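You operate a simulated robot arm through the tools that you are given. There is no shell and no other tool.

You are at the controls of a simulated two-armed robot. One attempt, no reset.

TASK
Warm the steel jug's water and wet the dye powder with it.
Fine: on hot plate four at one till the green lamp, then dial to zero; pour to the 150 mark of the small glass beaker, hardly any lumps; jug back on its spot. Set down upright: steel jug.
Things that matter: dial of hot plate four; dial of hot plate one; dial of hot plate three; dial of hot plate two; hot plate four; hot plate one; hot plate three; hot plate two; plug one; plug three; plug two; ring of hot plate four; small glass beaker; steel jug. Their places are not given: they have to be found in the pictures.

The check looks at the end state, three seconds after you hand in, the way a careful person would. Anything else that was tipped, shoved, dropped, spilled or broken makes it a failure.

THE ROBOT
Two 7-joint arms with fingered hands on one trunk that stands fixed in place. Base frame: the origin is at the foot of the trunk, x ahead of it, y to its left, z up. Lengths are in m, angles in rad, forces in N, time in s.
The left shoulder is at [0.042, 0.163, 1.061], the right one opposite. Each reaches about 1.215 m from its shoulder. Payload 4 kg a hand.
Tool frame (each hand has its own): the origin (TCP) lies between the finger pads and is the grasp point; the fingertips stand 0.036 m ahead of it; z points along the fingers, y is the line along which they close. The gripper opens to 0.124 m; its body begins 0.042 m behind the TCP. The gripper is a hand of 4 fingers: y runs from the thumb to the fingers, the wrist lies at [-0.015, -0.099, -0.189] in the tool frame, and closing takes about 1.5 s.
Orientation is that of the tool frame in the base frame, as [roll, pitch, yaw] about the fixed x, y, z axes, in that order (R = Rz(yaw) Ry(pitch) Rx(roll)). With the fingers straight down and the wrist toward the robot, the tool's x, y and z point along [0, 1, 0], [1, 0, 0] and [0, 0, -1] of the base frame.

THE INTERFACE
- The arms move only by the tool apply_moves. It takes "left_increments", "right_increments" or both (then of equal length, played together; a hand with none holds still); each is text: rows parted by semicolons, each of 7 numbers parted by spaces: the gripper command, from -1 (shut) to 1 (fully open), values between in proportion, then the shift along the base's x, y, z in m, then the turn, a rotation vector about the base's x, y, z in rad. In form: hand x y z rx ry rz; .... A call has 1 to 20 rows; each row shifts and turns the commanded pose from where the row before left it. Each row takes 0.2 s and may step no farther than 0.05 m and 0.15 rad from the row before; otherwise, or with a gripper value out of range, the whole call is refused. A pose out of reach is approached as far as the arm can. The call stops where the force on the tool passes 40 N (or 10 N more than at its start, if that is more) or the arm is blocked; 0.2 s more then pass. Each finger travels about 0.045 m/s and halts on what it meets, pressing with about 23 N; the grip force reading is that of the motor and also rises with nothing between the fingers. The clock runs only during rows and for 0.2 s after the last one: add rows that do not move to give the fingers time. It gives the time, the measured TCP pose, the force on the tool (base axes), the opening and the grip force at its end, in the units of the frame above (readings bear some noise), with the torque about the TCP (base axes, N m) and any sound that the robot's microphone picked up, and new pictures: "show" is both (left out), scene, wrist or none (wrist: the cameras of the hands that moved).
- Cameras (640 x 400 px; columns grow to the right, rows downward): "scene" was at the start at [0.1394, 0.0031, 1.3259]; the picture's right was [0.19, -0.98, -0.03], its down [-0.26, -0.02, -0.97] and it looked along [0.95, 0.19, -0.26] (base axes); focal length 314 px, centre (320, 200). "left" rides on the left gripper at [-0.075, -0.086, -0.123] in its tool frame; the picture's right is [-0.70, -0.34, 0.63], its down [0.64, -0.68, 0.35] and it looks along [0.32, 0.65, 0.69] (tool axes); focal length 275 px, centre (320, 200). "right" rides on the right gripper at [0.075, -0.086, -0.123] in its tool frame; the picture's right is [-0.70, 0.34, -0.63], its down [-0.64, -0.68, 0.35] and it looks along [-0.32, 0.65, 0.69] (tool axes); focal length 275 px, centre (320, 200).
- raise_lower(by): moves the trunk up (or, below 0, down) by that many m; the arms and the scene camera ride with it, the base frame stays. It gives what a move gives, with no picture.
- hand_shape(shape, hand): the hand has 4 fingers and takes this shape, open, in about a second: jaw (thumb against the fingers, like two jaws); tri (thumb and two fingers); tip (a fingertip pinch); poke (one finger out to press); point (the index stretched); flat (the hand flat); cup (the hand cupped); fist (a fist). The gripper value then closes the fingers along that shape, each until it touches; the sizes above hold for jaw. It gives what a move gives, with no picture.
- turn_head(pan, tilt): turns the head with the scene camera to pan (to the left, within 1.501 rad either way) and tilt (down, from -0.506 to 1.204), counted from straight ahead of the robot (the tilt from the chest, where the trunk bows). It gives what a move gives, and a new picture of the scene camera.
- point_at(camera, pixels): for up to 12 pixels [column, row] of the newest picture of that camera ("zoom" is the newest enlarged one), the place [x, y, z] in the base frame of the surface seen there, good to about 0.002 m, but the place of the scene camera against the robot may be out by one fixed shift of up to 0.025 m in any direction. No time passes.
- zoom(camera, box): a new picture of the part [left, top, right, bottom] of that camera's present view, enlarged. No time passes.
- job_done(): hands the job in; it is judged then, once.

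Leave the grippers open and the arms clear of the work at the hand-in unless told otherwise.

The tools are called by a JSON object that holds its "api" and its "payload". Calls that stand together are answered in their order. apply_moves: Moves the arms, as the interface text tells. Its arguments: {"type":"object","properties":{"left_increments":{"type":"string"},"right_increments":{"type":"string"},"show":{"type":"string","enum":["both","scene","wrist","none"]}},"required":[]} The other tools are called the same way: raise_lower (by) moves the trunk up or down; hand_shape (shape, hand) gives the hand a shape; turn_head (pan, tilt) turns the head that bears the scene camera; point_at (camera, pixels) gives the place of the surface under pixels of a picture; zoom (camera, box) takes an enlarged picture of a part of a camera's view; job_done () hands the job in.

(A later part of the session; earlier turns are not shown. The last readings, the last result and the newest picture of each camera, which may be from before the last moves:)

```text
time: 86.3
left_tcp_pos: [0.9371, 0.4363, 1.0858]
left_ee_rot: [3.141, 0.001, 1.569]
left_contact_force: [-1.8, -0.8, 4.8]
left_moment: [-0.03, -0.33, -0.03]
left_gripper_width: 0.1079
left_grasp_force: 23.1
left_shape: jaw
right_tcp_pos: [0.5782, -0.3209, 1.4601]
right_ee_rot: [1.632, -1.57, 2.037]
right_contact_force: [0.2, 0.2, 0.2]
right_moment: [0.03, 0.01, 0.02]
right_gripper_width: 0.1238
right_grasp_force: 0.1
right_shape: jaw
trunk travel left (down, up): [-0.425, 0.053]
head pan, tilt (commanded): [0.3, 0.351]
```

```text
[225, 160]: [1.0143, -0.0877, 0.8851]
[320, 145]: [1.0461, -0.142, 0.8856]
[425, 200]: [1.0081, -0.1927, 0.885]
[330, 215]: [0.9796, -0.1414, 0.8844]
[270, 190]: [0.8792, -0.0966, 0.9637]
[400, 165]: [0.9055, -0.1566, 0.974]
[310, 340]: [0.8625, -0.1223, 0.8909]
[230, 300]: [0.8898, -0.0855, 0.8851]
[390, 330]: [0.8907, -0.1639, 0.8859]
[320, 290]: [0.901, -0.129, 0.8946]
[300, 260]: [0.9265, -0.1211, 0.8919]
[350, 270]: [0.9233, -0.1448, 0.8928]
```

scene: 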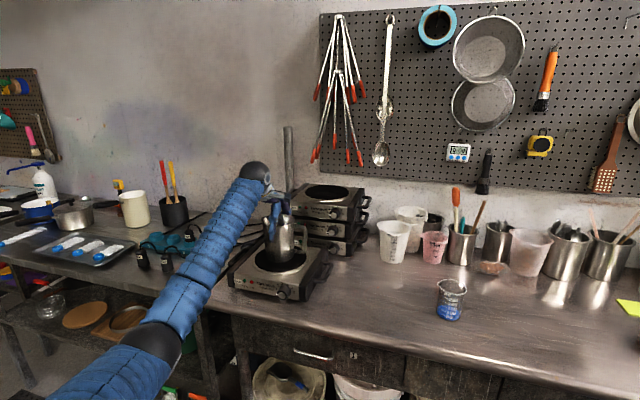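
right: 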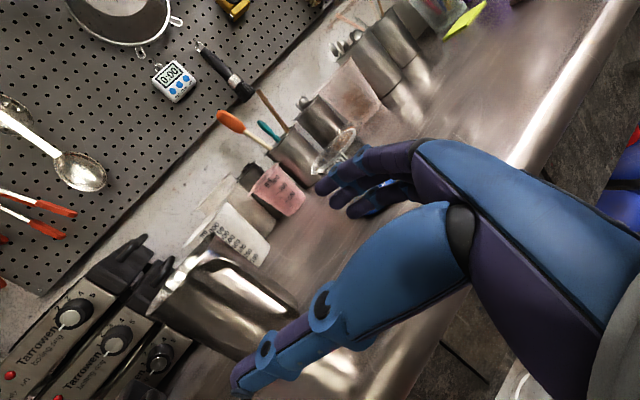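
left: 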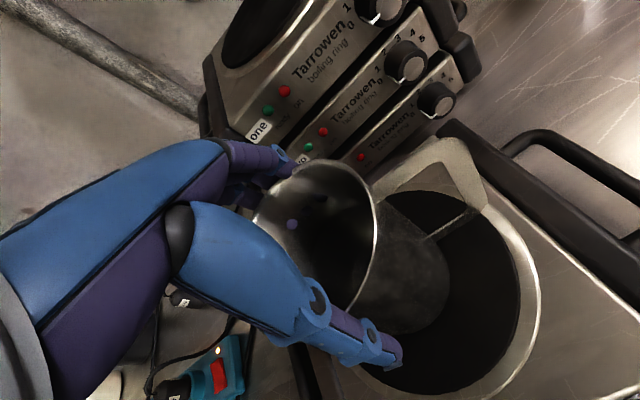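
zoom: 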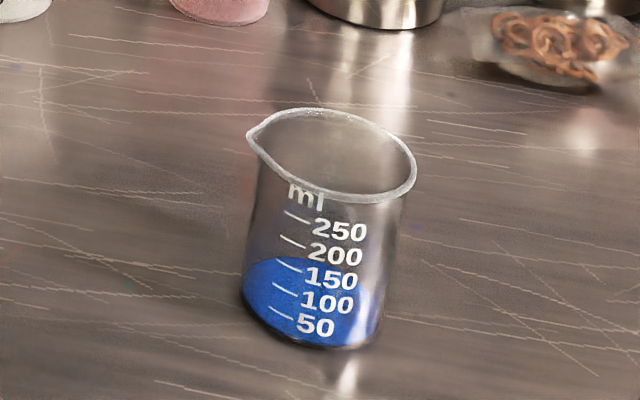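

I'll take points right on the beaker's rim line and powder surface.

{"api": "point_at", "payload": {"camera": "zoom", "pixels": [[250, 133], [290, 112], [330, 110], [370, 122], [405, 150], [414, 175], [400, 193], [360, 198], [320, 188], [285, 168], [260, 148], [345, 196]]}}

{"api": "point_at", "payload": {"camera": "zoom", "pixels": [[245, 295], [262, 262], [375, 330], [345, 346], [280, 335], [290, 260], [370, 300], [310, 285], [365, 200], [255, 137], [300, 178], [410, 185]]}}

```text
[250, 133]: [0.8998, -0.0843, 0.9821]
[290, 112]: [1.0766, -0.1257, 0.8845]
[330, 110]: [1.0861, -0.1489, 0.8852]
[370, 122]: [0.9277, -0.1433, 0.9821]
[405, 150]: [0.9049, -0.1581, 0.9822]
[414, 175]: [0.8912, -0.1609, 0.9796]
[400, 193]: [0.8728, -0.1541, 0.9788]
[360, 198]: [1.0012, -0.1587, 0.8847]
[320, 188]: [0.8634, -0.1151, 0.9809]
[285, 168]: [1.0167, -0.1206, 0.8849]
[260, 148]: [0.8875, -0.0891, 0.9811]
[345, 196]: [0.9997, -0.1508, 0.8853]
```

```text
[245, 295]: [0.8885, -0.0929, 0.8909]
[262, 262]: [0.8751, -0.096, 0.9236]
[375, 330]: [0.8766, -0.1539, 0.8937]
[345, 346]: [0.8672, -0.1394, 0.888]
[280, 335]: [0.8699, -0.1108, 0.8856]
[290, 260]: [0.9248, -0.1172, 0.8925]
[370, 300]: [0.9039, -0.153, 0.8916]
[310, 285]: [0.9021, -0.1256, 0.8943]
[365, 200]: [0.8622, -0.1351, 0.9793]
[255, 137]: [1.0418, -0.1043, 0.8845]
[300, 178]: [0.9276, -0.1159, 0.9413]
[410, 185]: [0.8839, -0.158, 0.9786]
```

Beaker: centre about (0.912, -0.1085) in base axes, rim radius 0.037, rim z≈0.976. Now I'll check how the jug sits in the closed hand by measuring its rim in the left wrist view.

{"api": "zoom", "payload": {"camera": "left", "box": [230, 140, 510, 340]}}

{"api": "point_at", "payload": {"camera": "zoom", "pixels": [[200, 48], [240, 50], [290, 80], [325, 130], [334, 180], [325, 240], [305, 290], [285, 325], [480, 40], [540, 60], [150, 60], [100, 100]]}}

```text
2.00 times, centred on (370, 240) of left
```

zoom: 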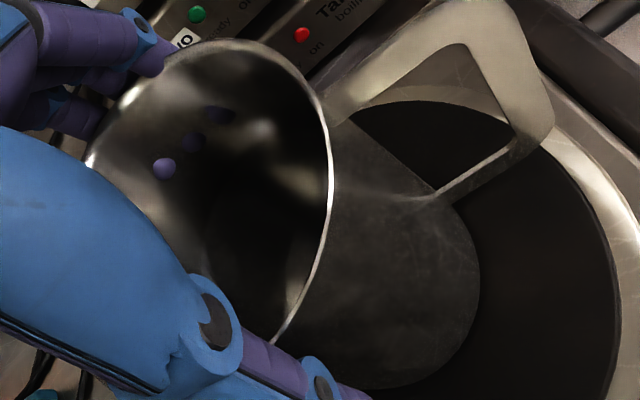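

```text
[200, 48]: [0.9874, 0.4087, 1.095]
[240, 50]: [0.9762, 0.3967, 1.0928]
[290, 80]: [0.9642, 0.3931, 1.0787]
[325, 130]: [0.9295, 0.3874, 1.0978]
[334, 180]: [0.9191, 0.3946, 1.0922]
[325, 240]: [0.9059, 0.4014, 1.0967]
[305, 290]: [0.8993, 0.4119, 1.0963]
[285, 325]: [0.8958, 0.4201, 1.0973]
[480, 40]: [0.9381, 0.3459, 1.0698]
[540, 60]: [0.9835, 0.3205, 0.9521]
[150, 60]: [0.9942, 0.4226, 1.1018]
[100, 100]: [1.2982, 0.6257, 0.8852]
```

The jug's axis sits 0.008 ahead of the TCP and its spout points to 86°. I'll lift it 0.08 off the ring and check the weight.

{"api": "apply_moves", "payload": {"left_increments": "-1 0 0 0.003 0 0 0; -1 0 0 0.005 0 0 0; -1 0 0 0.012 0 0 0; -1 0 0 0.02 0 0 0; -1 0 0 0.02 0 0 0; -1 0 0 0.015 0 0 0; -1 0 0 0.005 0 0 0; -1 0 0 0 0 0 0"}}

{"api": "zoom", "payload": {"camera": "scene", "box": [220, 150, 340, 290]}}

```text
time: 88.1
left_tcp_pos: [0.9376, 0.438, 1.164]
left_ee_rot: [-3.14, 0.003, 1.57]
left_contact_force: [-0.4, 0.4, -7.1]
left_moment: [0.01, 0.05, 0.01]
left_gripper_width: 0.1081
left_grasp_force: 22.4
left_shape: jaw
right_tcp_pos: [0.5801, -0.3225, 1.4607]
right_ee_rot: [-2.669, -1.57, 0.054]
right_contact_force: [0.5, -0.4, -0.2]
right_moment: [0.0, 0.01, 0.0]
right_gripper_width: 0.1236
right_grasp_force: 0.1
right_shape: jaw
trunk travel left (down, up): [-0.425, 0.053]
head pan, tilt (commanded): [0.3, 0.351]
```

scene: 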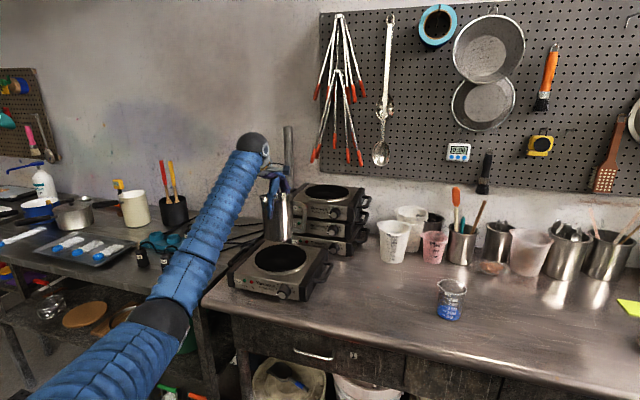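
left: 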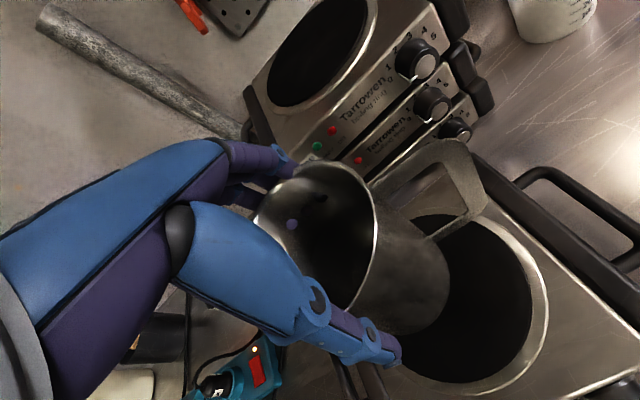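

```text
2.86 times, centred on (280, 220) of scene
```

zoom: 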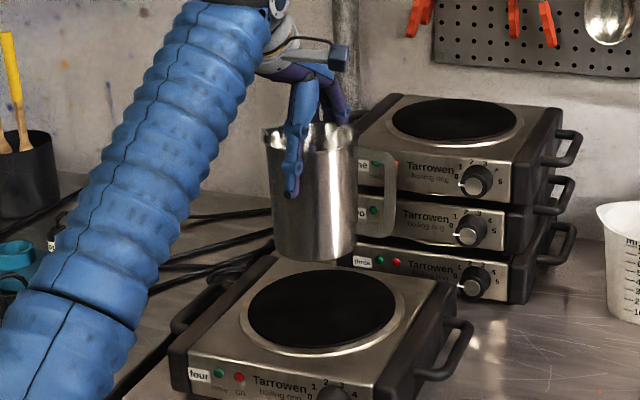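

Lifted cleanly (7.1 N). Before carrying it to the right, I'll get the right arm further out of the way by turning it back to fingers-down and moving it outward to the right.

{"api": "apply_moves", "payload": {"right_increments": "1 0 -0.012 0 -0.10875 0.0625 0.0625; 1 0 -0.012 0 -0.10875 0.0625 0.0625; 1 0 -0.012 0 -0.10875 0.0625 0.0625; 1 0 -0.012 0 -0.10875 0.0625 0.0625; 1 0 -0.012 0 -0.10875 0.0625 0.0625; 1 0 -0.012 0 -0.10875 0.0625 0.0625; 1 0 -0.012 0 -0.10875 0.0625 0.0625; 1 0 -0.012 0 -0.10875 0.0625 0.0625; 1 0 -0.012 0 -0.10875 0.0625 0.0625; 1 0 -0.012 0 -0.10875 0.0625 0.0625; 1 0 -0.012 0 -0.10875 0.0625 0.0625; 1 0 -0.012 0 -0.10875 0.0625 0.0625; 1 0 -0.012 0 -0.10875 0.0625 0.0625; 1 0 -0.02 0 0 0 0; 1 0 -0.02 0 0 0 0; 1 0 -0.02 0 0 0 0; 1 0 0 0 0 0 0", "show": "wrist"}}

```text
time: 91.7
left_tcp_pos: [0.9382, 0.4364, 1.1636]
left_ee_rot: [-3.14, 0.001, 1.569]
left_contact_force: [-0.3, -0.5, -7.0]
left_moment: [-0.01, 0.03, 0.03]
left_gripper_width: 0.1082
left_grasp_force: 23.4
left_shape: jaw
right_tcp_pos: [0.5771, -0.5372, 1.4619]
right_ee_rot: [-3.139, 0.002, 1.572]
right_contact_force: [0.2, -0.1, 0.0]
right_moment: [-0.02, -0.03, 0.01]
right_gripper_width: 0.1239
right_grasp_force: 0.1
right_shape: jaw
trunk travel left (down, up): [-0.425, 0.053]
head pan, tilt (commanded): [0.3, 0.351]
```

right: 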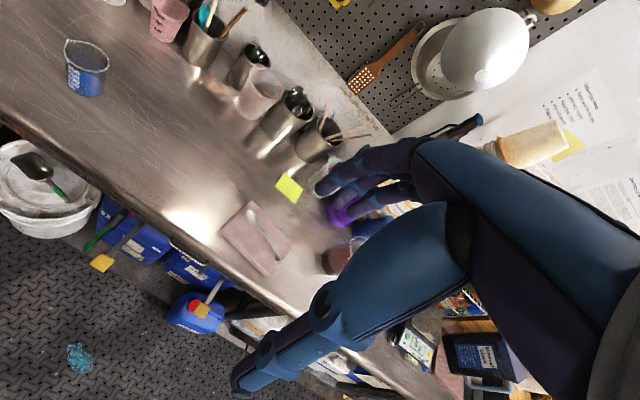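

The right arm is clear and its camera sees the beaker at (87, 68). I'll use that for an accurate measurement of the beaker's rim.

{"api": "zoom", "payload": {"camera": "right", "box": [45, 30, 125, 105]}}

```text
5.33 times, centred on (85, 68) of right
```

zoom: 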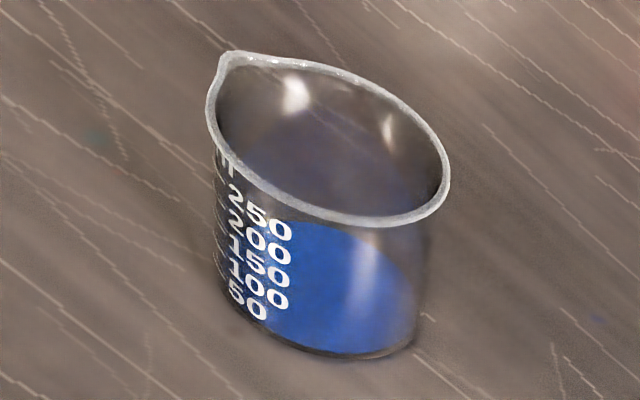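

{"api": "point_at", "payload": {"camera": "zoom", "pixels": [[229, 57], [215, 95], [214, 130], [240, 175], [290, 205], [340, 219], [390, 222], [425, 212], [446, 180], [435, 140], [395, 100], [330, 72]]}}

{"api": "point_at", "payload": {"camera": "zoom", "pixels": [[300, 345], [360, 358], [410, 345], [225, 290], [350, 260], [330, 290], [400, 290], [250, 320], [280, 62], [212, 110], [260, 190], [445, 165]]}}

```text
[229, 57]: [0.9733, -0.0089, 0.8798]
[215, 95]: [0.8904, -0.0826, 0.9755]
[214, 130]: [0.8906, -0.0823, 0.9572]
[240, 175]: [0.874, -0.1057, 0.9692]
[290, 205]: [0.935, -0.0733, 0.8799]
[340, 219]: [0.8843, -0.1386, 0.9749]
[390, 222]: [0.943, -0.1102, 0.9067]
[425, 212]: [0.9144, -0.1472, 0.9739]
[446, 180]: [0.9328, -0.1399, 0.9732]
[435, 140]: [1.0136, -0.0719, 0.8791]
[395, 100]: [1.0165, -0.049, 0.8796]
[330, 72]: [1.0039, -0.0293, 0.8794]
```

```text
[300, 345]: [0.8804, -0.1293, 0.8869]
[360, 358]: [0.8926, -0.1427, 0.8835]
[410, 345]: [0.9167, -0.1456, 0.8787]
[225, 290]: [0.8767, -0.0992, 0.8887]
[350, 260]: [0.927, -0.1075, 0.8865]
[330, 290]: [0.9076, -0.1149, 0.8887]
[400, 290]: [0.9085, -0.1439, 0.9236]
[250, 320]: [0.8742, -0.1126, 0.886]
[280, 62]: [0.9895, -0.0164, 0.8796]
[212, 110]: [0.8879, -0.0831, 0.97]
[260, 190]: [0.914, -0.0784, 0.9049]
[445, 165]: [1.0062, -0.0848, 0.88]
```

The beaker's centre is (0.910, -0.112), rim radius 0.036, rim z≈0.975. The jug will pour leftward with its lip over the beaker's middle. I'll carry the jug rightward at its present height, its bottom about 0.06 above the beaker's rim.

{"api": "apply_moves", "payload": {"left_increments": "-1 -0.002 -0.01 0 0 0 0; -1 -0.002 -0.02 0 0 0 0; -1 -0.002 -0.03 0 0 0 0; -1 -0.002 -0.03 0 0 0 0; -1 -0.002 -0.03 0 0 0 0; -1 -0.002 -0.03 0 0 0 0; -1 -0.002 -0.03 0 0 0 0; -1 -0.002 -0.03 0 0 0 0; -1 -0.002 -0.03 0 0 0 0; -1 -0.002 -0.03 0 0 0 0; -1 -0.002 -0.03 0 0 0 0; -1 -0.002 -0.03 0 0 0 0; -1 -0.002 -0.03 0 0 0 0; -1 -0.002 -0.03 0 0 0 0; -1 -0.002 -0.02 0 0 0 0; -1 -0.002 -0.01 0 0 0 0; -1 0 0 0 0 0 0"}}

```text
time: 95.3
left_tcp_pos: [0.906, 0.0143, 1.163]
left_ee_rot: [-3.14, 0.0, 1.57]
left_contact_force: [0.1, 0.0, -6.6]
left_moment: [0.03, 0.06, 0.01]
left_gripper_width: 0.1082
left_grasp_force: 23.1
left_shape: jaw
right_tcp_pos: [0.5784, -0.5377, 1.4623]
right_ee_rot: [-3.141, 0.001, 1.573]
right_contact_force: [-0.2, 0.1, -0.4]
right_moment: [-0.05, 0.0, -0.04]
right_gripper_width: 0.1238
right_grasp_force: 0.2
right_shape: jaw
trunk travel left (down, up): [-0.425, 0.053]
head pan, tilt (commanded): [0.3, 0.351]
```

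scene: 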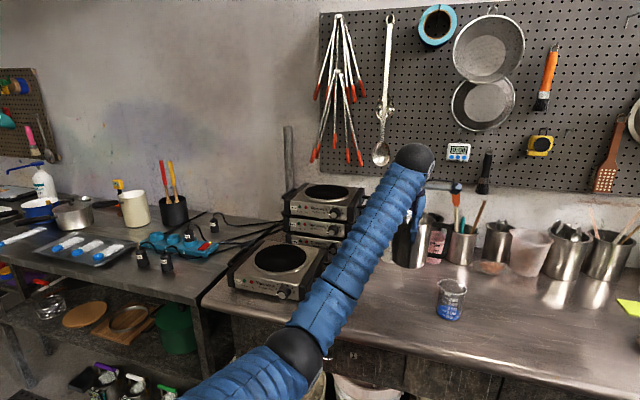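
left: 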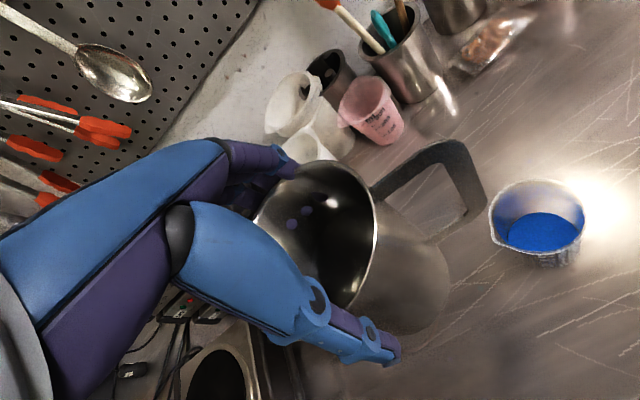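

Steady. I'll continue to y≈-0.27, past the beaker on its right side.

{"api": "apply_moves", "payload": {"left_increments": "-1 -0.001 -0.01 0 0 0 0; -1 -0.001 -0.02 0 0 0 0; -1 -0.001 -0.03 0 0 0 0; -1 -0.001 -0.03 0 0 0 0; -1 -0.001 -0.03 0 0 0 0; -1 -0.001 -0.03 0 0 0 0; -1 -0.001 -0.03 0 0 0 0; -1 -0.001 -0.03 0 0 0 0; -1 0 -0.03 0 0 0 0; -1 0 -0.025 0 0 0 0; -1 0 -0.015 0 0 0 0; -1 0 -0.005 0 0 0 0; -1 0 0 0 0 0 0"}}

```text
time: 98.1
left_tcp_pos: [0.8983, -0.2696, 1.1632]
left_ee_rot: [-3.14, 0.001, 1.57]
left_contact_force: [0.3, 1.2, -8.3]
left_moment: [0.03, 0.06, 0.02]
left_gripper_width: 0.1082
left_grasp_force: 22.8
left_shape: jaw
right_tcp_pos: [0.5782, -0.538, 1.462]
right_ee_rot: [-3.14, -0.001, 1.572]
right_contact_force: [0.2, 0.2, -0.4]
right_moment: [0.0, -0.03, 0.0]
right_gripper_width: 0.1237
right_grasp_force: 0.1
right_shape: jaw
trunk travel left (down, up): [-0.425, 0.053]
head pan, tilt (commanded): [0.3, 0.351]
```

scene: 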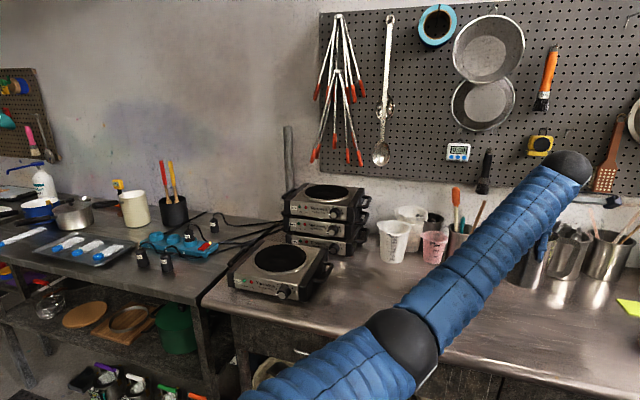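
left: 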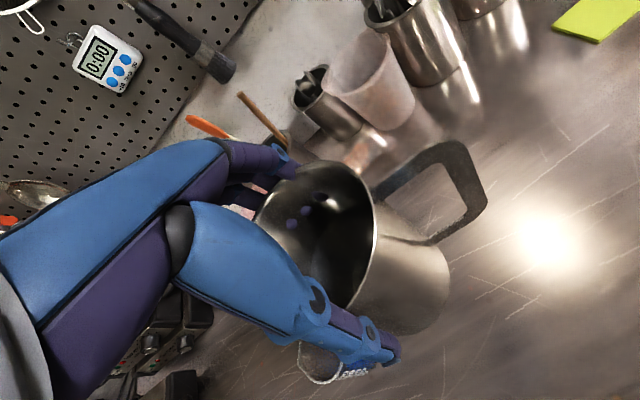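

Holding steady right of the beaker. Now I tilt the jug leftward by 30° here (well below pouring) to see whether the grip holds it.

{"api": "apply_moves", "payload": {"left_increments": "-1 0 0 0 -0.03 0 0; -1 0 0 0 -0.05 0 0; -1 0 0 0 -0.06 0 0; -1 0 0 0 -0.065 0 0; -1 0 0 0 -0.065 0 0; -1 0 0 0 -0.065 0 0; -1 0 0 0 -0.065 0 0; -1 0 0 0 -0.06 0 0; -1 0 0 0 -0.04 0 0; -1 0 0 0 -0.024 0 0; -1 0 0 0 0 0 0; -1 0 0 0 0 0 0"}}

{"api": "zoom", "payload": {"camera": "right", "box": [0, 0, 300, 190]}}

```text
time: 100.7
left_tcp_pos: [0.8985, -0.27, 1.1645]
left_ee_rot: [-3.142, 0.525, 1.571]
left_contact_force: [0.4, 0.7, -7.3]
left_moment: [0.24, 0.06, 0.0]
left_gripper_width: 0.1081
left_grasp_force: 23.3
left_shape: jaw
right_tcp_pos: [0.5782, -0.538, 1.4618]
right_ee_rot: [-3.14, -0.001, 1.57]
right_contact_force: [0.0, -0.4, 0.8]
right_moment: [-0.01, 0.01, 0.0]
right_gripper_width: 0.1241
right_grasp_force: 0.1
right_shape: jaw
trunk travel left (down, up): [-0.425, 0.053]
head pan, tilt (commanded): [0.3, 0.351]
```

scene: 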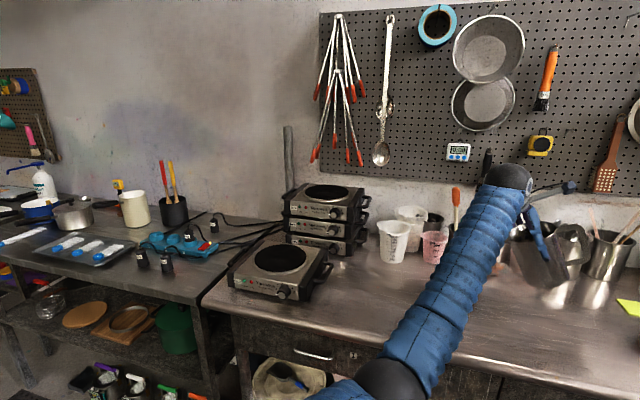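
left: 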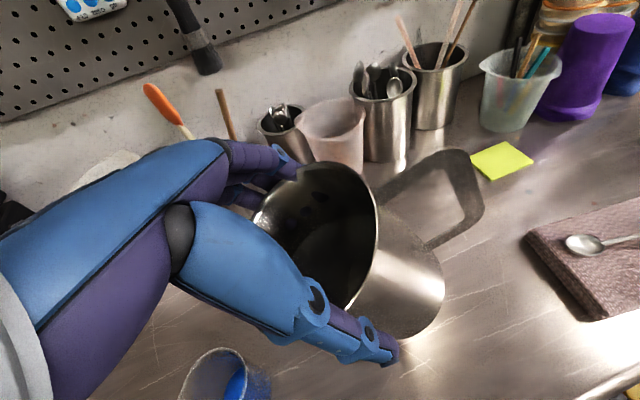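

```text
2.11 times, centred on (150, 95) of right
```

zoom: 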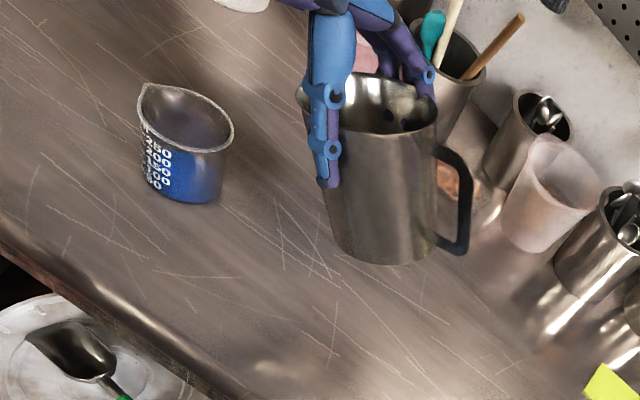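

The grip holds: the jug turned with the hand, the moment about x is 0.24 N·m, and it hasn't slipped. Next I move so the lip is over the beaker at about 0.085 above its rim, then tilt on to 50° while lowering the lip to z≈1.012.

{"api": "apply_moves", "payload": {"left_increments": "-1 0 0.006 -0.005 0 0 0; -1 0 0.012 -0.01 0 0 0; -1 0 0.0145 -0.0135 0 0 0; -1 0 0.0145 -0.0135 0 0 0; -1 0 0.0145 -0.0135 0 0 0; -1 0 0.0145 -0.0135 0 0 0; -1 0 0.012 -0.01 0 0 0; -1 0 0.0063 -0.0055 0 0 0; -1 0 0.001 -0.003 -0.03 0 0; -1 0 0.0016 -0.0044 -0.05 0 0; -1 0 0.0016 -0.0044 -0.055 0 0; -1 0 0.0016 -0.0044 -0.055 0 0; -1 0 0.0016 -0.0044 -0.055 0 0; -1 0 0.0016 -0.0044 -0.055 0 0; -1 0 0.0013 -0.0034 -0.03 0 0; -1 0 0.0005 -0.001 -0.02 0 0; -1 0 0 0 0 0 0; -1 0 0 0 0 0 0"}}

{"api": "zoom", "payload": {"camera": "right", "box": [0, 0, 240, 150]}}

{"api": "zoom", "payload": {"camera": "scene", "box": [400, 200, 560, 330]}}

```text
time: 104.5
left_tcp_pos: [0.9062, -0.1522, 1.0583]
left_ee_rot: [3.123, 0.865, 1.57]
left_contact_force: [0.9, -0.1, -7.6]
left_moment: [0.31, 0.07, 0.02]
left_gripper_width: 0.1082
left_grasp_force: 22.9
left_shape: jaw
right_tcp_pos: [0.5784, -0.5382, 1.4616]
right_ee_rot: [-3.139, -0.002, 1.571]
right_contact_force: [-0.2, 0.1, 0.6]
right_moment: [0.02, 0.01, -0.02]
right_gripper_width: 0.1239
right_grasp_force: 0.1
right_shape: jaw
trunk travel left (down, up): [-0.425, 0.053]
head pan, tilt (commanded): [0.3, 0.351]
```

scene: 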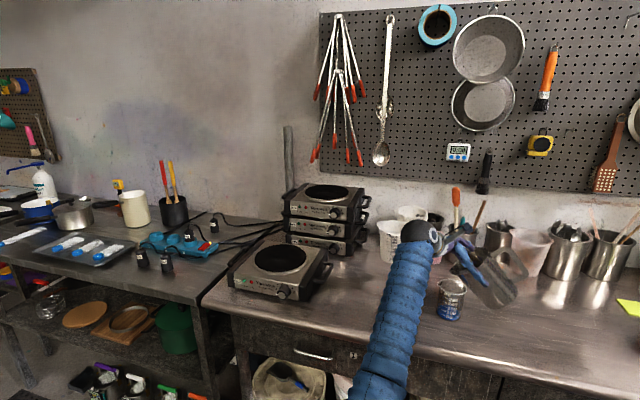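
left: 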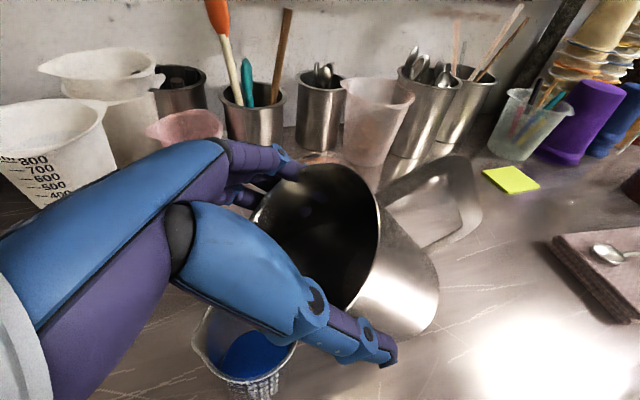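

```text
2.67 times, centred on (120, 75) of right
```

zoom: 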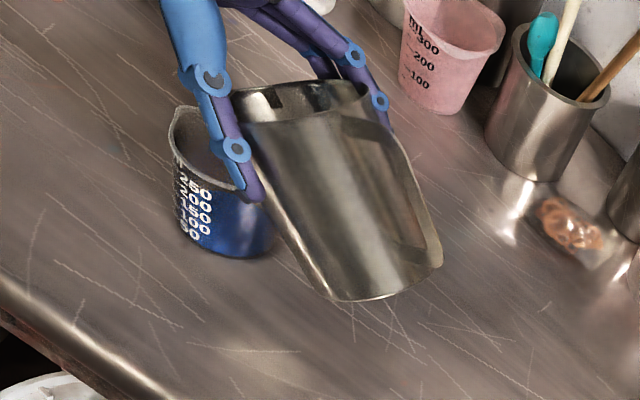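

```text
3.08 times, centred on (480, 265) of scene
```

zoom: 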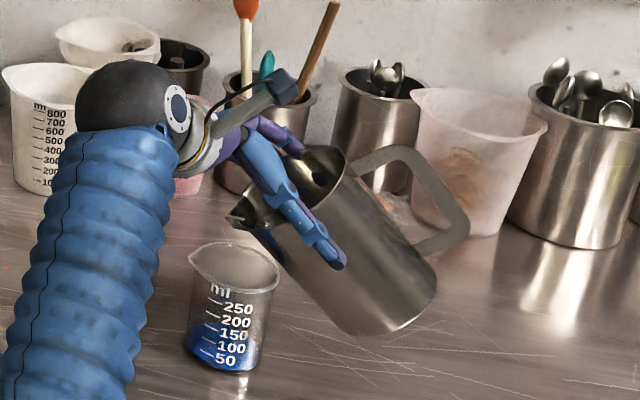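

Both the beaker and the jug's lip are visible in the scene view now: lip at about (475, 270), beaker at (477, 295). The pose reads (0.906, -0.152, 1.058). I'll let it settle and read it again.

{"api": "apply_moves", "payload": {"left_increments": "-1 0 0 0 0 0 0; -1 0 0 0 0 0 0; -1 0 0 0 0 0 0", "show": "none"}}

{"api": "zoom", "payload": {"camera": "scene", "box": [430, 220, 530, 330]}}

{"api": "point_at", "payload": {"camera": "zoom", "pixels": [[155, 180], [140, 195], [165, 165], [240, 145], [290, 130], [215, 175], [180, 200], [420, 300], [320, 350], [260, 300], [200, 215], [250, 200]]}}

```text
time: 105.3
left_tcp_pos: [0.9069, -0.1508, 1.0548]
left_ee_rot: [3.125, 0.863, 1.57]
left_contact_force: [-0.2, 0.1, -7.7]
left_moment: [0.34, 0.07, 0.03]
left_gripper_width: 0.1081
left_grasp_force: 23.2
left_shape: jaw
right_tcp_pos: [0.5784, -0.5371, 1.4618]
right_ee_rot: [-3.141, 0.0, 1.572]
right_contact_force: [0.2, 0.5, -0.2]
right_moment: [0.02, 0.07, 0.01]
right_gripper_width: 0.1241
right_grasp_force: 0.0
right_shape: jaw
trunk travel left (down, up): [-0.425, 0.053]
head pan, tilt (commanded): [0.3, 0.351]
```

```text
3.64 times, centred on (480, 275) of scene
```

zoom: 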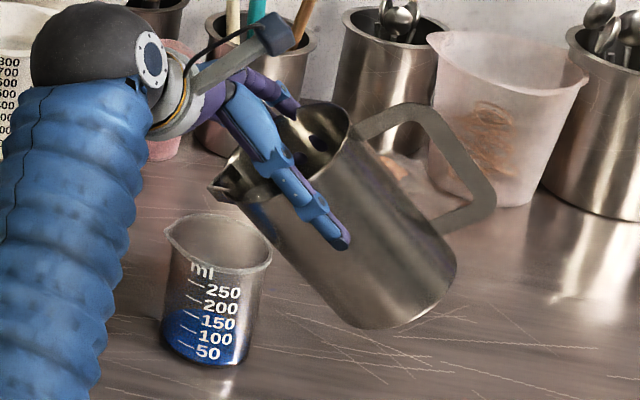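

```text
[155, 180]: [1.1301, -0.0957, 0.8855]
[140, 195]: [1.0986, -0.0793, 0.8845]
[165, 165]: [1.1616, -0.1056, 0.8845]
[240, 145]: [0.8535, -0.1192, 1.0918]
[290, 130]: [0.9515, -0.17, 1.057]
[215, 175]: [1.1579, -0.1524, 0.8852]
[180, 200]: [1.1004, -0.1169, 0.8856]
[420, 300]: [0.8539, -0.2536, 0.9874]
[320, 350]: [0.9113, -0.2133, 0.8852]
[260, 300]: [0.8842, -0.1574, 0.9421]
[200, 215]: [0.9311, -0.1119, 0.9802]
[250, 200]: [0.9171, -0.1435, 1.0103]
```

There is a steady offset of about (+0.009, +0.014, +0.004) from the commanded pose, perhaps a joint nearing its limit. I'll find where the spout tip actually is.

{"api": "point_at", "payload": {"camera": "zoom", "pixels": [[212, 187], [216, 190], [220, 185], [225, 195], [235, 200], [242, 200], [238, 158], [230, 170], [225, 178], [250, 205], [245, 150], [265, 200]]}}

{"api": "zoom", "payload": {"camera": "left", "box": [180, 140, 480, 400]}}

```text
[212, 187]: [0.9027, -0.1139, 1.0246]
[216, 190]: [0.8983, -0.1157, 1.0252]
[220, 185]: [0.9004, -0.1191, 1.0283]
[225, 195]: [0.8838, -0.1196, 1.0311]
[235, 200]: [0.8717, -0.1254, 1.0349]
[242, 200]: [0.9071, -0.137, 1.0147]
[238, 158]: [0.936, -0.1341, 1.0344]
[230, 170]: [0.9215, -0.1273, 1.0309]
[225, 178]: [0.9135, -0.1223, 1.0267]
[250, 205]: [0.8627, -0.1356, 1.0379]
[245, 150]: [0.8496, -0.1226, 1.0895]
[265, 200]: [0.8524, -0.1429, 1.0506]
```

```text
1.54 times, centred on (330, 270) of left
```

zoom: 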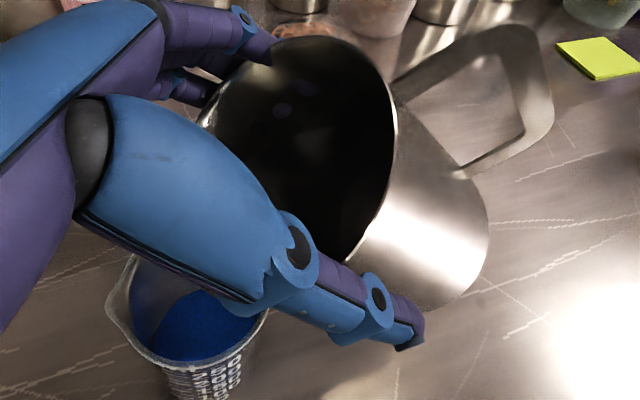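

The spout tip is at about (0.916, -0.098, 1.020), 14 mm left of the beaker's centre. I'll shift the hand by (-0.006, -0.02) and see whether it follows.

{"api": "apply_moves", "payload": {"left_increments": "-1 -0.002 -0.007 0 0 0 0; -1 -0.002 -0.007 0 0 0 0; -1 -0.002 -0.006 0 0 0 0; -1 0 0 0 0 0 0; -1 0 0 0 0 0 0", "show": "none"}}

{"api": "zoom", "payload": {"camera": "scene", "box": [430, 220, 530, 330]}}

```text
time: 106.5
left_tcp_pos: [0.9055, -0.1614, 1.0591]
left_ee_rot: [3.114, 0.855, 1.569]
left_contact_force: [0.4, 0.4, -6.7]
left_moment: [0.32, 0.05, -0.01]
left_gripper_width: 0.1079
left_grasp_force: 22.9
left_shape: jaw
right_tcp_pos: [0.5776, -0.5392, 1.4633]
right_ee_rot: [-3.14, 0.001, 1.572]
right_contact_force: [-0.7, 0.0, 0.0]
right_moment: [-0.02, -0.02, -0.05]
right_gripper_width: 0.1236
right_grasp_force: 0.1
right_shape: jaw
trunk travel left (down, up): [-0.425, 0.053]
head pan, tilt (commanded): [0.3, 0.351]
```

```text
3.64 times, centred on (480, 275) of scene
```

zoom: 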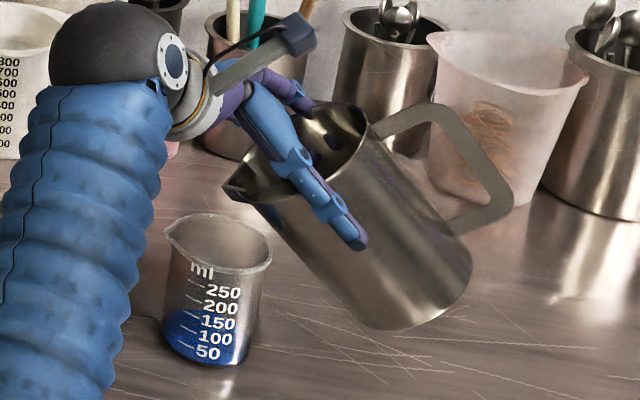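

The hand follows only halfway, so a wrist joint is near its limit in this sideways pose. Rotating the whole pose about the vertical by about +25°, so it pours to the left and slightly toward the robot, should relieve it. I'll do that while keeping the lip over the beaker.

{"api": "apply_moves", "payload": {"left_increments": "-1 0.0058 0.0042 0.001 0 0 0.0872; -1 0.0058 0.0042 0.001 0 0 0.0872; -1 0.0058 0.0042 0.001 0 0 0.0872; -1 0.0058 0.0042 0.001 0 0 0.0872; -1 0.0058 0.0042 0.001 0 0 0.0872; -1 0 0 0 0 0 0; -1 0 0 0 0 0 0; -1 0 0 0 0 0 0"}}

{"api": "zoom", "payload": {"camera": "scene", "box": [430, 220, 530, 330]}}

{"api": "zoom", "payload": {"camera": "right", "box": [0, 0, 240, 150]}}

```text
time: 108.5
left_tcp_pos: [0.9545, -0.0867, 1.0565]
left_ee_rot: [3.062, 0.828, 2.018]
left_contact_force: [0.8, -0.3, -6.6]
left_moment: [0.21, 0.2, 0.0]
left_gripper_width: 0.1073
left_grasp_force: 23.4
left_shape: jaw
right_tcp_pos: [0.5778, -0.5363, 1.4611]
right_ee_rot: [-3.14, 0.002, 1.572]
right_contact_force: [-1.2, 0.5, -0.3]
right_moment: [-0.01, -0.02, 0.01]
right_gripper_width: 0.1239
right_grasp_force: 0.1
right_shape: jaw
trunk travel left (down, up): [-0.425, 0.053]
head pan, tilt (commanded): [0.3, 0.351]
stopped in row 8 (left hand): the arm was blocked; the commanded pose is now the measured one
```

scene: 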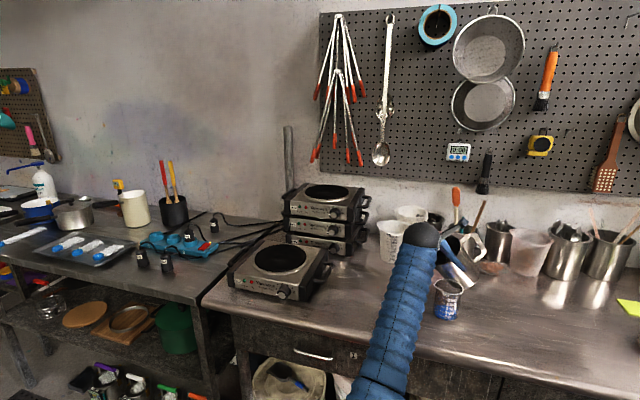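
left: 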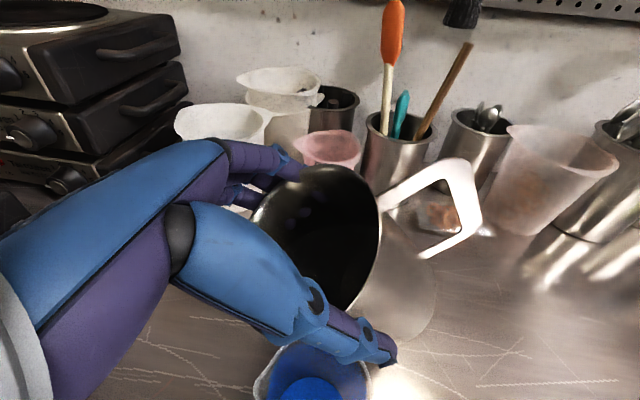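

```text
3.64 times, centred on (480, 275) of scene
```

zoom: 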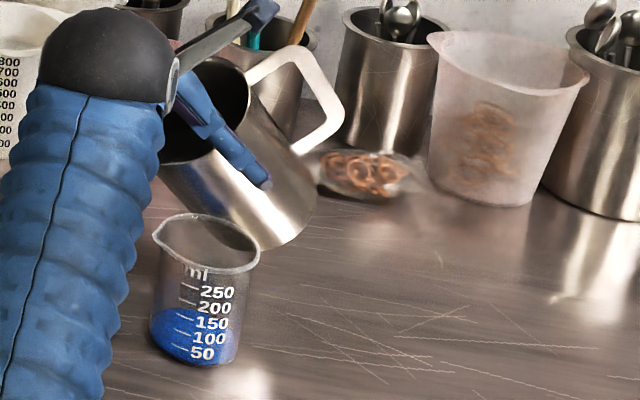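

```text
2.67 times, centred on (120, 75) of right
```

zoom: 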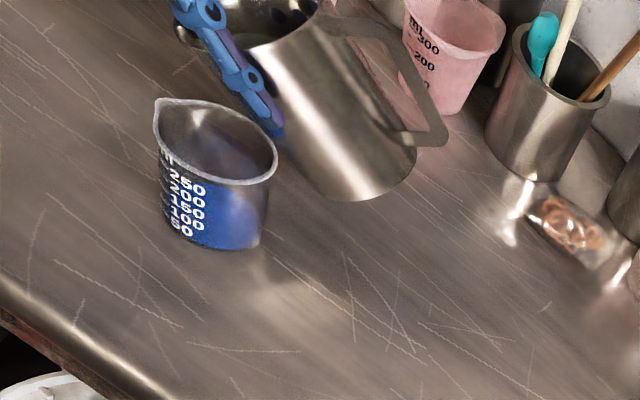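

The arm was blocked and drifted: the jug is now behind the beaker, and the beaker appears nudged by several millimetres. I'll raise the jug straight up, clear of everything, before doing anything else.

{"api": "apply_moves", "payload": {"left_increments": "-1 0 0 0.01 0 0 0; -1 0 0 0.02 0 0 0; -1 0 0 0.025 0 0 0; -1 0 0 0.025 0 0 0; -1 0 0 0.02 0 0 0; -1 0 0 0 0 0 0; -1 0 0 0 0 0 0"}}

{"api": "zoom", "payload": {"camera": "right", "box": [0, 0, 240, 150]}}

{"api": "zoom", "payload": {"camera": "scene", "box": [400, 230, 500, 330]}}

```text
time: 110.1
left_tcp_pos: [0.96, -0.0645, 1.155]
left_ee_rot: [3.048, 0.813, 2.026]
left_contact_force: [0.9, 0.3, -7.8]
left_moment: [0.27, 0.23, -0.02]
left_gripper_width: 0.1076
left_grasp_force: 22.7
left_shape: jaw
right_tcp_pos: [0.579, -0.5394, 1.4623]
right_ee_rot: [-3.139, 0.0, 1.572]
right_contact_force: [1.0, 0.1, -0.6]
right_moment: [0.02, -0.02, -0.02]
right_gripper_width: 0.1236
right_grasp_force: 0.0
right_shape: jaw
trunk travel left (down, up): [-0.425, 0.053]
head pan, tilt (commanded): [0.3, 0.351]
```

scene: 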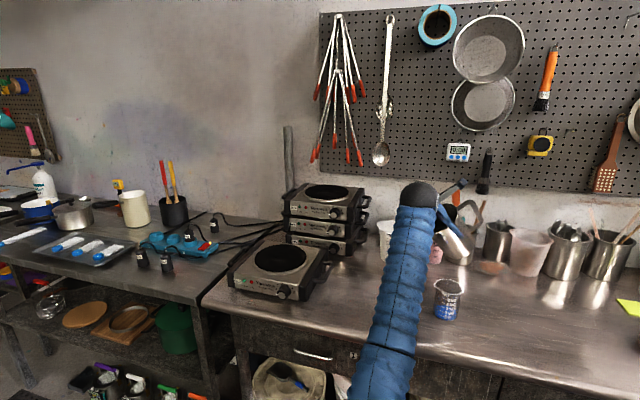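
left: 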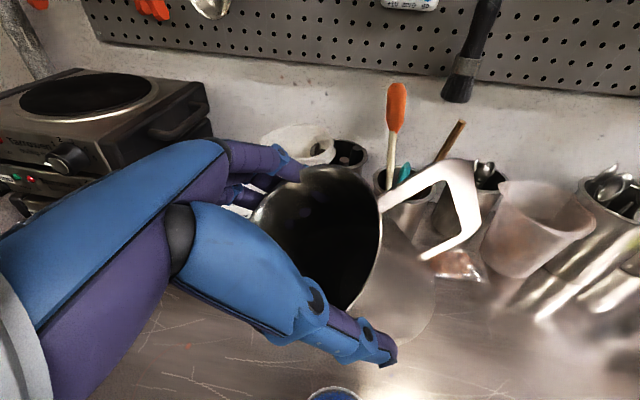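

```text
2.67 times, centred on (120, 75) of right
```

zoom: 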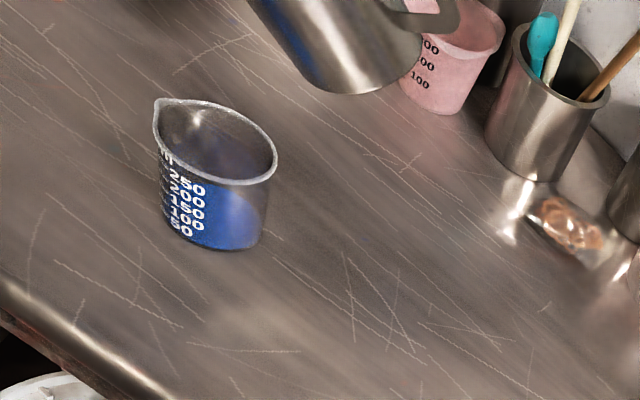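

```text
4.00 times, centred on (450, 280) of scene
```

zoom: 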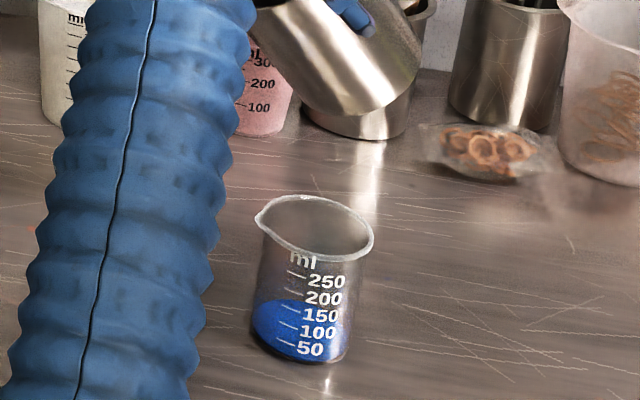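

The beaker is still upright and the jug is clear above. I'll un-tilt the jug, bring it back to fingers-down over the free area at the left, and test the tilt from there, where the elbow can stay out to the left.

{"api": "apply_moves", "payload": {"left_increments": "-1 -0.008 0.015 0.005 0.0725 0.0402 0.0045; -1 -0.008 0.02 0.005 0.0725 0.0402 0.0045; -1 -0.008 0.02 0.005 0.0725 0.0402 0.0045; -1 -0.008 0.02 0.005 0.0725 0.0402 0.0045; -1 -0.008 0.02 0.005 0.0725 0.0402 0.0045; -1 -0.008 0.02 0.005 0.0725 0.0402 0.0045; -1 -0.008 0.02 0.005 0.0725 0.0402 0.0045; -1 -0.008 0.02 0.005 0.0725 0.0402 0.0045; -1 -0.008 0.02 0 0.0725 0.0402 0.0045; -1 -0.008 0.02 0 0.0725 0.0402 0.0045; -1 0 0.01 0 0 0 -0.09; -1 0 0 0 0 0 -0.09; -1 0 0 0 0 0 -0.09; -1 0 0 0 0 0 -0.09; -1 0 0 0 0 0 -0.09; -1 0 0 0 0 0 0; -1 0 0 0 0 0 0"}}

```text
time: 113.7
left_tcp_pos: [0.8725, 0.1164, 1.1973]
left_ee_rot: [3.092, 0.004, 1.624]
left_contact_force: [0.3, -0.3, -7.8]
left_moment: [-0.01, 0.05, -0.02]
left_gripper_width: 0.1073
left_grasp_force: 23.1
left_shape: jaw
right_tcp_pos: [0.5789, -0.5382, 1.4619]
right_ee_rot: [-3.141, -0.001, 1.571]
right_contact_force: [0.2, 0.6, 0.1]
right_moment: [0.03, 0.01, -0.01]
right_gripper_width: 0.1235
right_grasp_force: 0.3
right_shape: jaw
trunk travel left (down, up): [-0.425, 0.053]
head pan, tilt (commanded): [0.3, 0.351]
```

scene: 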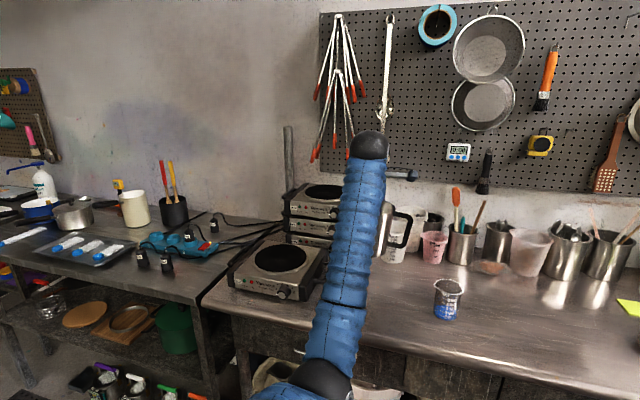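
left: 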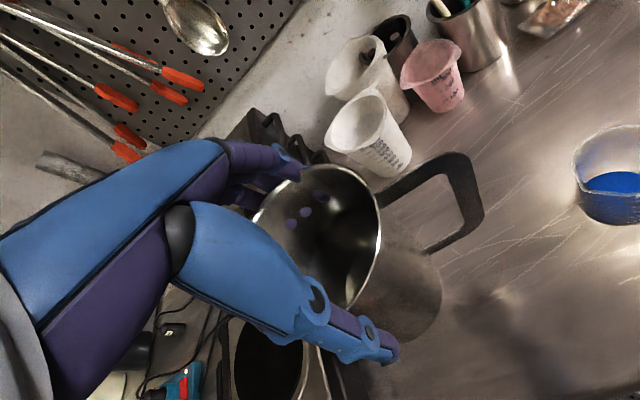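

The jug is upright at (0.873, 0.116, 1.197). I'll check where the elbow and forearm are, to understand the limit.

{"api": "point_at", "payload": {"camera": "scene", "pixels": [[325, 378], [335, 320], [350, 250], [360, 190], [370, 145], [290, 395]]}}

{"api": "zoom", "payload": {"camera": "right", "box": [45, 30, 125, 105]}}

{"api": "point_at", "payload": {"camera": "zoom", "pixels": [[200, 68], [173, 100], [170, 140], [205, 170], [250, 193], [300, 208], [350, 210], [385, 203], [403, 170], [395, 140], [260, 340], [330, 345]]}}

```text
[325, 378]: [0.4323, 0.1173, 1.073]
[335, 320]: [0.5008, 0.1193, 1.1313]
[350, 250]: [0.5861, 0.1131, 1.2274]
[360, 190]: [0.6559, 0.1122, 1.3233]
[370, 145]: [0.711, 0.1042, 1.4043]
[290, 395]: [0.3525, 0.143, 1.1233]
```

```text
5.33 times, centred on (85, 68) of right
```

zoom: 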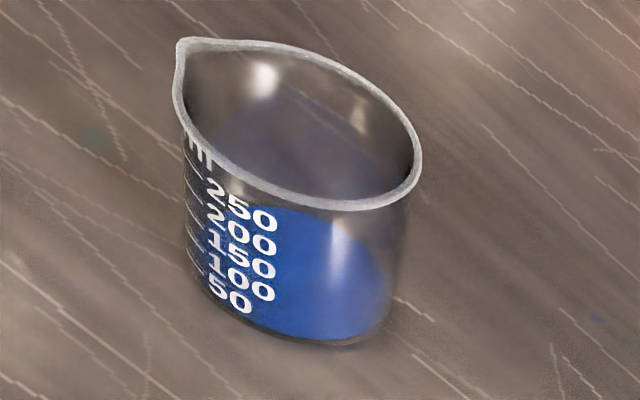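

```text
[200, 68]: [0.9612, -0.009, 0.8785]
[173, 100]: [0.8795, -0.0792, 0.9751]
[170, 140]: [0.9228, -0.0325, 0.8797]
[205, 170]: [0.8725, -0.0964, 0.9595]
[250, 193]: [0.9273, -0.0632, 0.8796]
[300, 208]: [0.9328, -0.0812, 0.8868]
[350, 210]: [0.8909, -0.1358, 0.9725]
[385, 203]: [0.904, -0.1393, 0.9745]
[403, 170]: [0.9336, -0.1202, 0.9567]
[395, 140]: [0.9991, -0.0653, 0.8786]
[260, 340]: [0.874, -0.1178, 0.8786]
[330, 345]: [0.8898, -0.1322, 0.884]
```

The beaker has moved by roughly (-0.01, +0.01): rim points are now near (0.8795, -0.079) and (0.904, -0.139). The forearm rises steeply from a low elbow, so tilting in the arm's own vertical plane is easier than tilting sideways. As a test in free space, I'll tilt the jug along heading 130° (left and toward the robot) by about 45° and read the tracking. That is still well short of pouring.

{"api": "apply_moves", "payload": {"left_increments": "-1 0 0 0 -0.02 -0.018 0; -1 0 0 0 -0.035 -0.03 0; -1 0 0 0 -0.046 -0.0386 0; -1 0 0 0 -0.046 -0.0386 0; -1 0 0 0 -0.046 -0.0386 0; -1 0 0 0 -0.046 -0.0386 0; -1 0 0 0 -0.046 -0.0386 0; -1 0 0 0 -0.046 -0.0386 0; -1 0 0 0 -0.046 -0.0386 0; -1 0 0 0 -0.046 -0.0386 0; -1 0 0 0 -0.046 -0.0386 0; -1 0 0 0 -0.046 -0.0386 0; -1 0 0 0 -0.035 -0.03 0; -1 0 0 0 -0.02 -0.018 0; -1 0 0 0 0 0 0; -1 0 0 0 0 0 0"}}

```text
time: 117.1
left_tcp_pos: [0.8721, 0.1146, 1.198]
left_ee_rot: [2.581, 0.576, 1.468]
left_contact_force: [0.8, 0.5, -7.5]
left_moment: [0.21, 0.3, 0.02]
left_gripper_width: 0.1074
left_grasp_force: 23.2
left_shape: jaw
right_tcp_pos: [0.5778, -0.5377, 1.4633]
right_ee_rot: [-3.14, 0.0, 1.572]
right_contact_force: [0.6, -0.2, -0.3]
right_moment: [-0.01, 0.02, 0.0]
right_gripper_width: 0.1241
right_grasp_force: 0.1
right_shape: jaw
trunk travel left (down, up): [-0.425, 0.053]
head pan, tilt (commanded): [0.3, 0.351]
```

scene: 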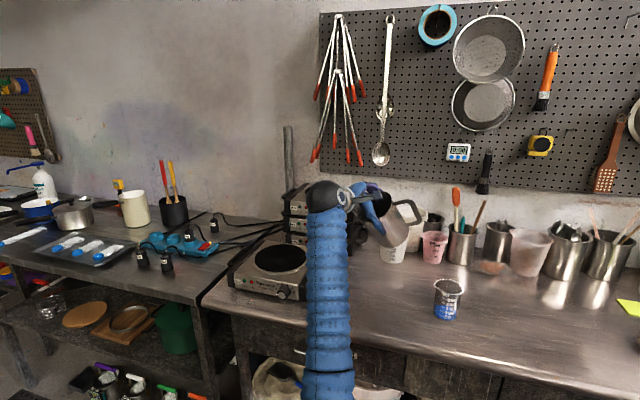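
left: 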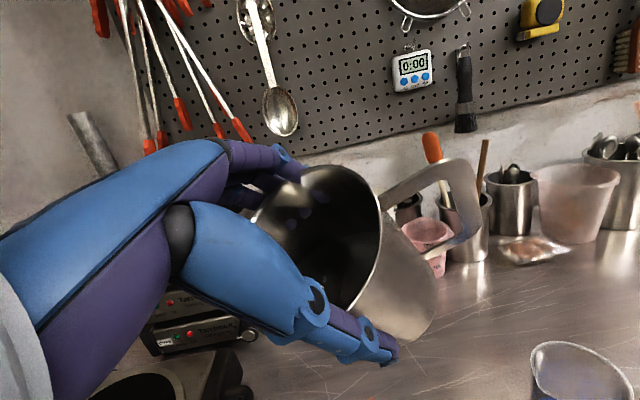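

Perfect tracking with a 45° tilt. Now I'll move this tilted pose right by 0.2 m at the same height (clear above the beaker) to see whether it still tracks there.

{"api": "apply_moves", "payload": {"left_increments": "-1 0.003 -0.01 0 0 0 0; -1 0.005 -0.02 0 0 0 0; -1 0.005 -0.025 0 0 0 0; -1 0.005 -0.025 0 0 0 0; -1 0.005 -0.025 0 0 0 0; -1 0.005 -0.025 0 0 0 0; -1 0.005 -0.025 0 0 0 0; -1 0.005 -0.025 0 0 0 0; -1 0.003 -0.02 0 0 0 0; -1 0 -0.01 0 0 0 0; -1 0 0 0 0 0 0; -1 0 0 0 0 0 0"}}

```text
time: 119.9
left_tcp_pos: [0.9268, -0.0578, 1.1884]
left_ee_rot: [2.584, 0.54, 1.508]
left_contact_force: [0.4, -0.8, -6.9]
left_moment: [0.12, 0.29, -0.03]
left_gripper_width: 0.1072
left_grasp_force: 23.7
left_shape: jaw
right_tcp_pos: [0.579, -0.5387, 1.4606]
right_ee_rot: [-3.14, 0.003, 1.572]
right_contact_force: [0.4, -0.3, 0.3]
right_moment: [0.01, 0.0, 0.02]
right_gripper_width: 0.1234
right_grasp_force: 0.1
right_shape: jaw
trunk travel left (down, up): [-0.425, 0.053]
head pan, tilt (commanded): [0.3, 0.351]
stopped in row 12 (left hand): the arm was blocked; the commanded pose is now the measured one
```

scene: 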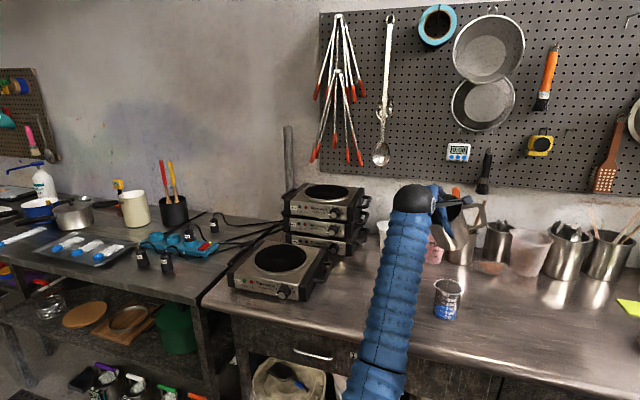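
left: 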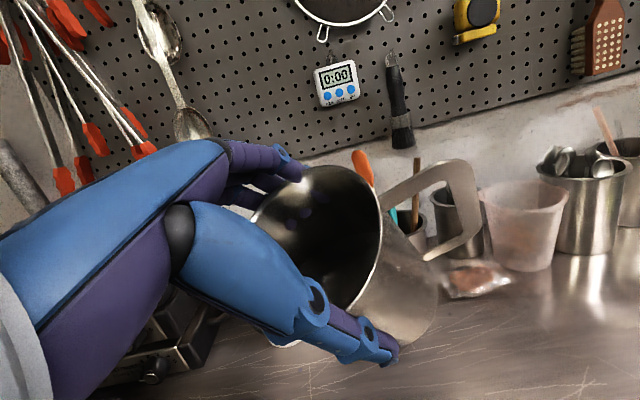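

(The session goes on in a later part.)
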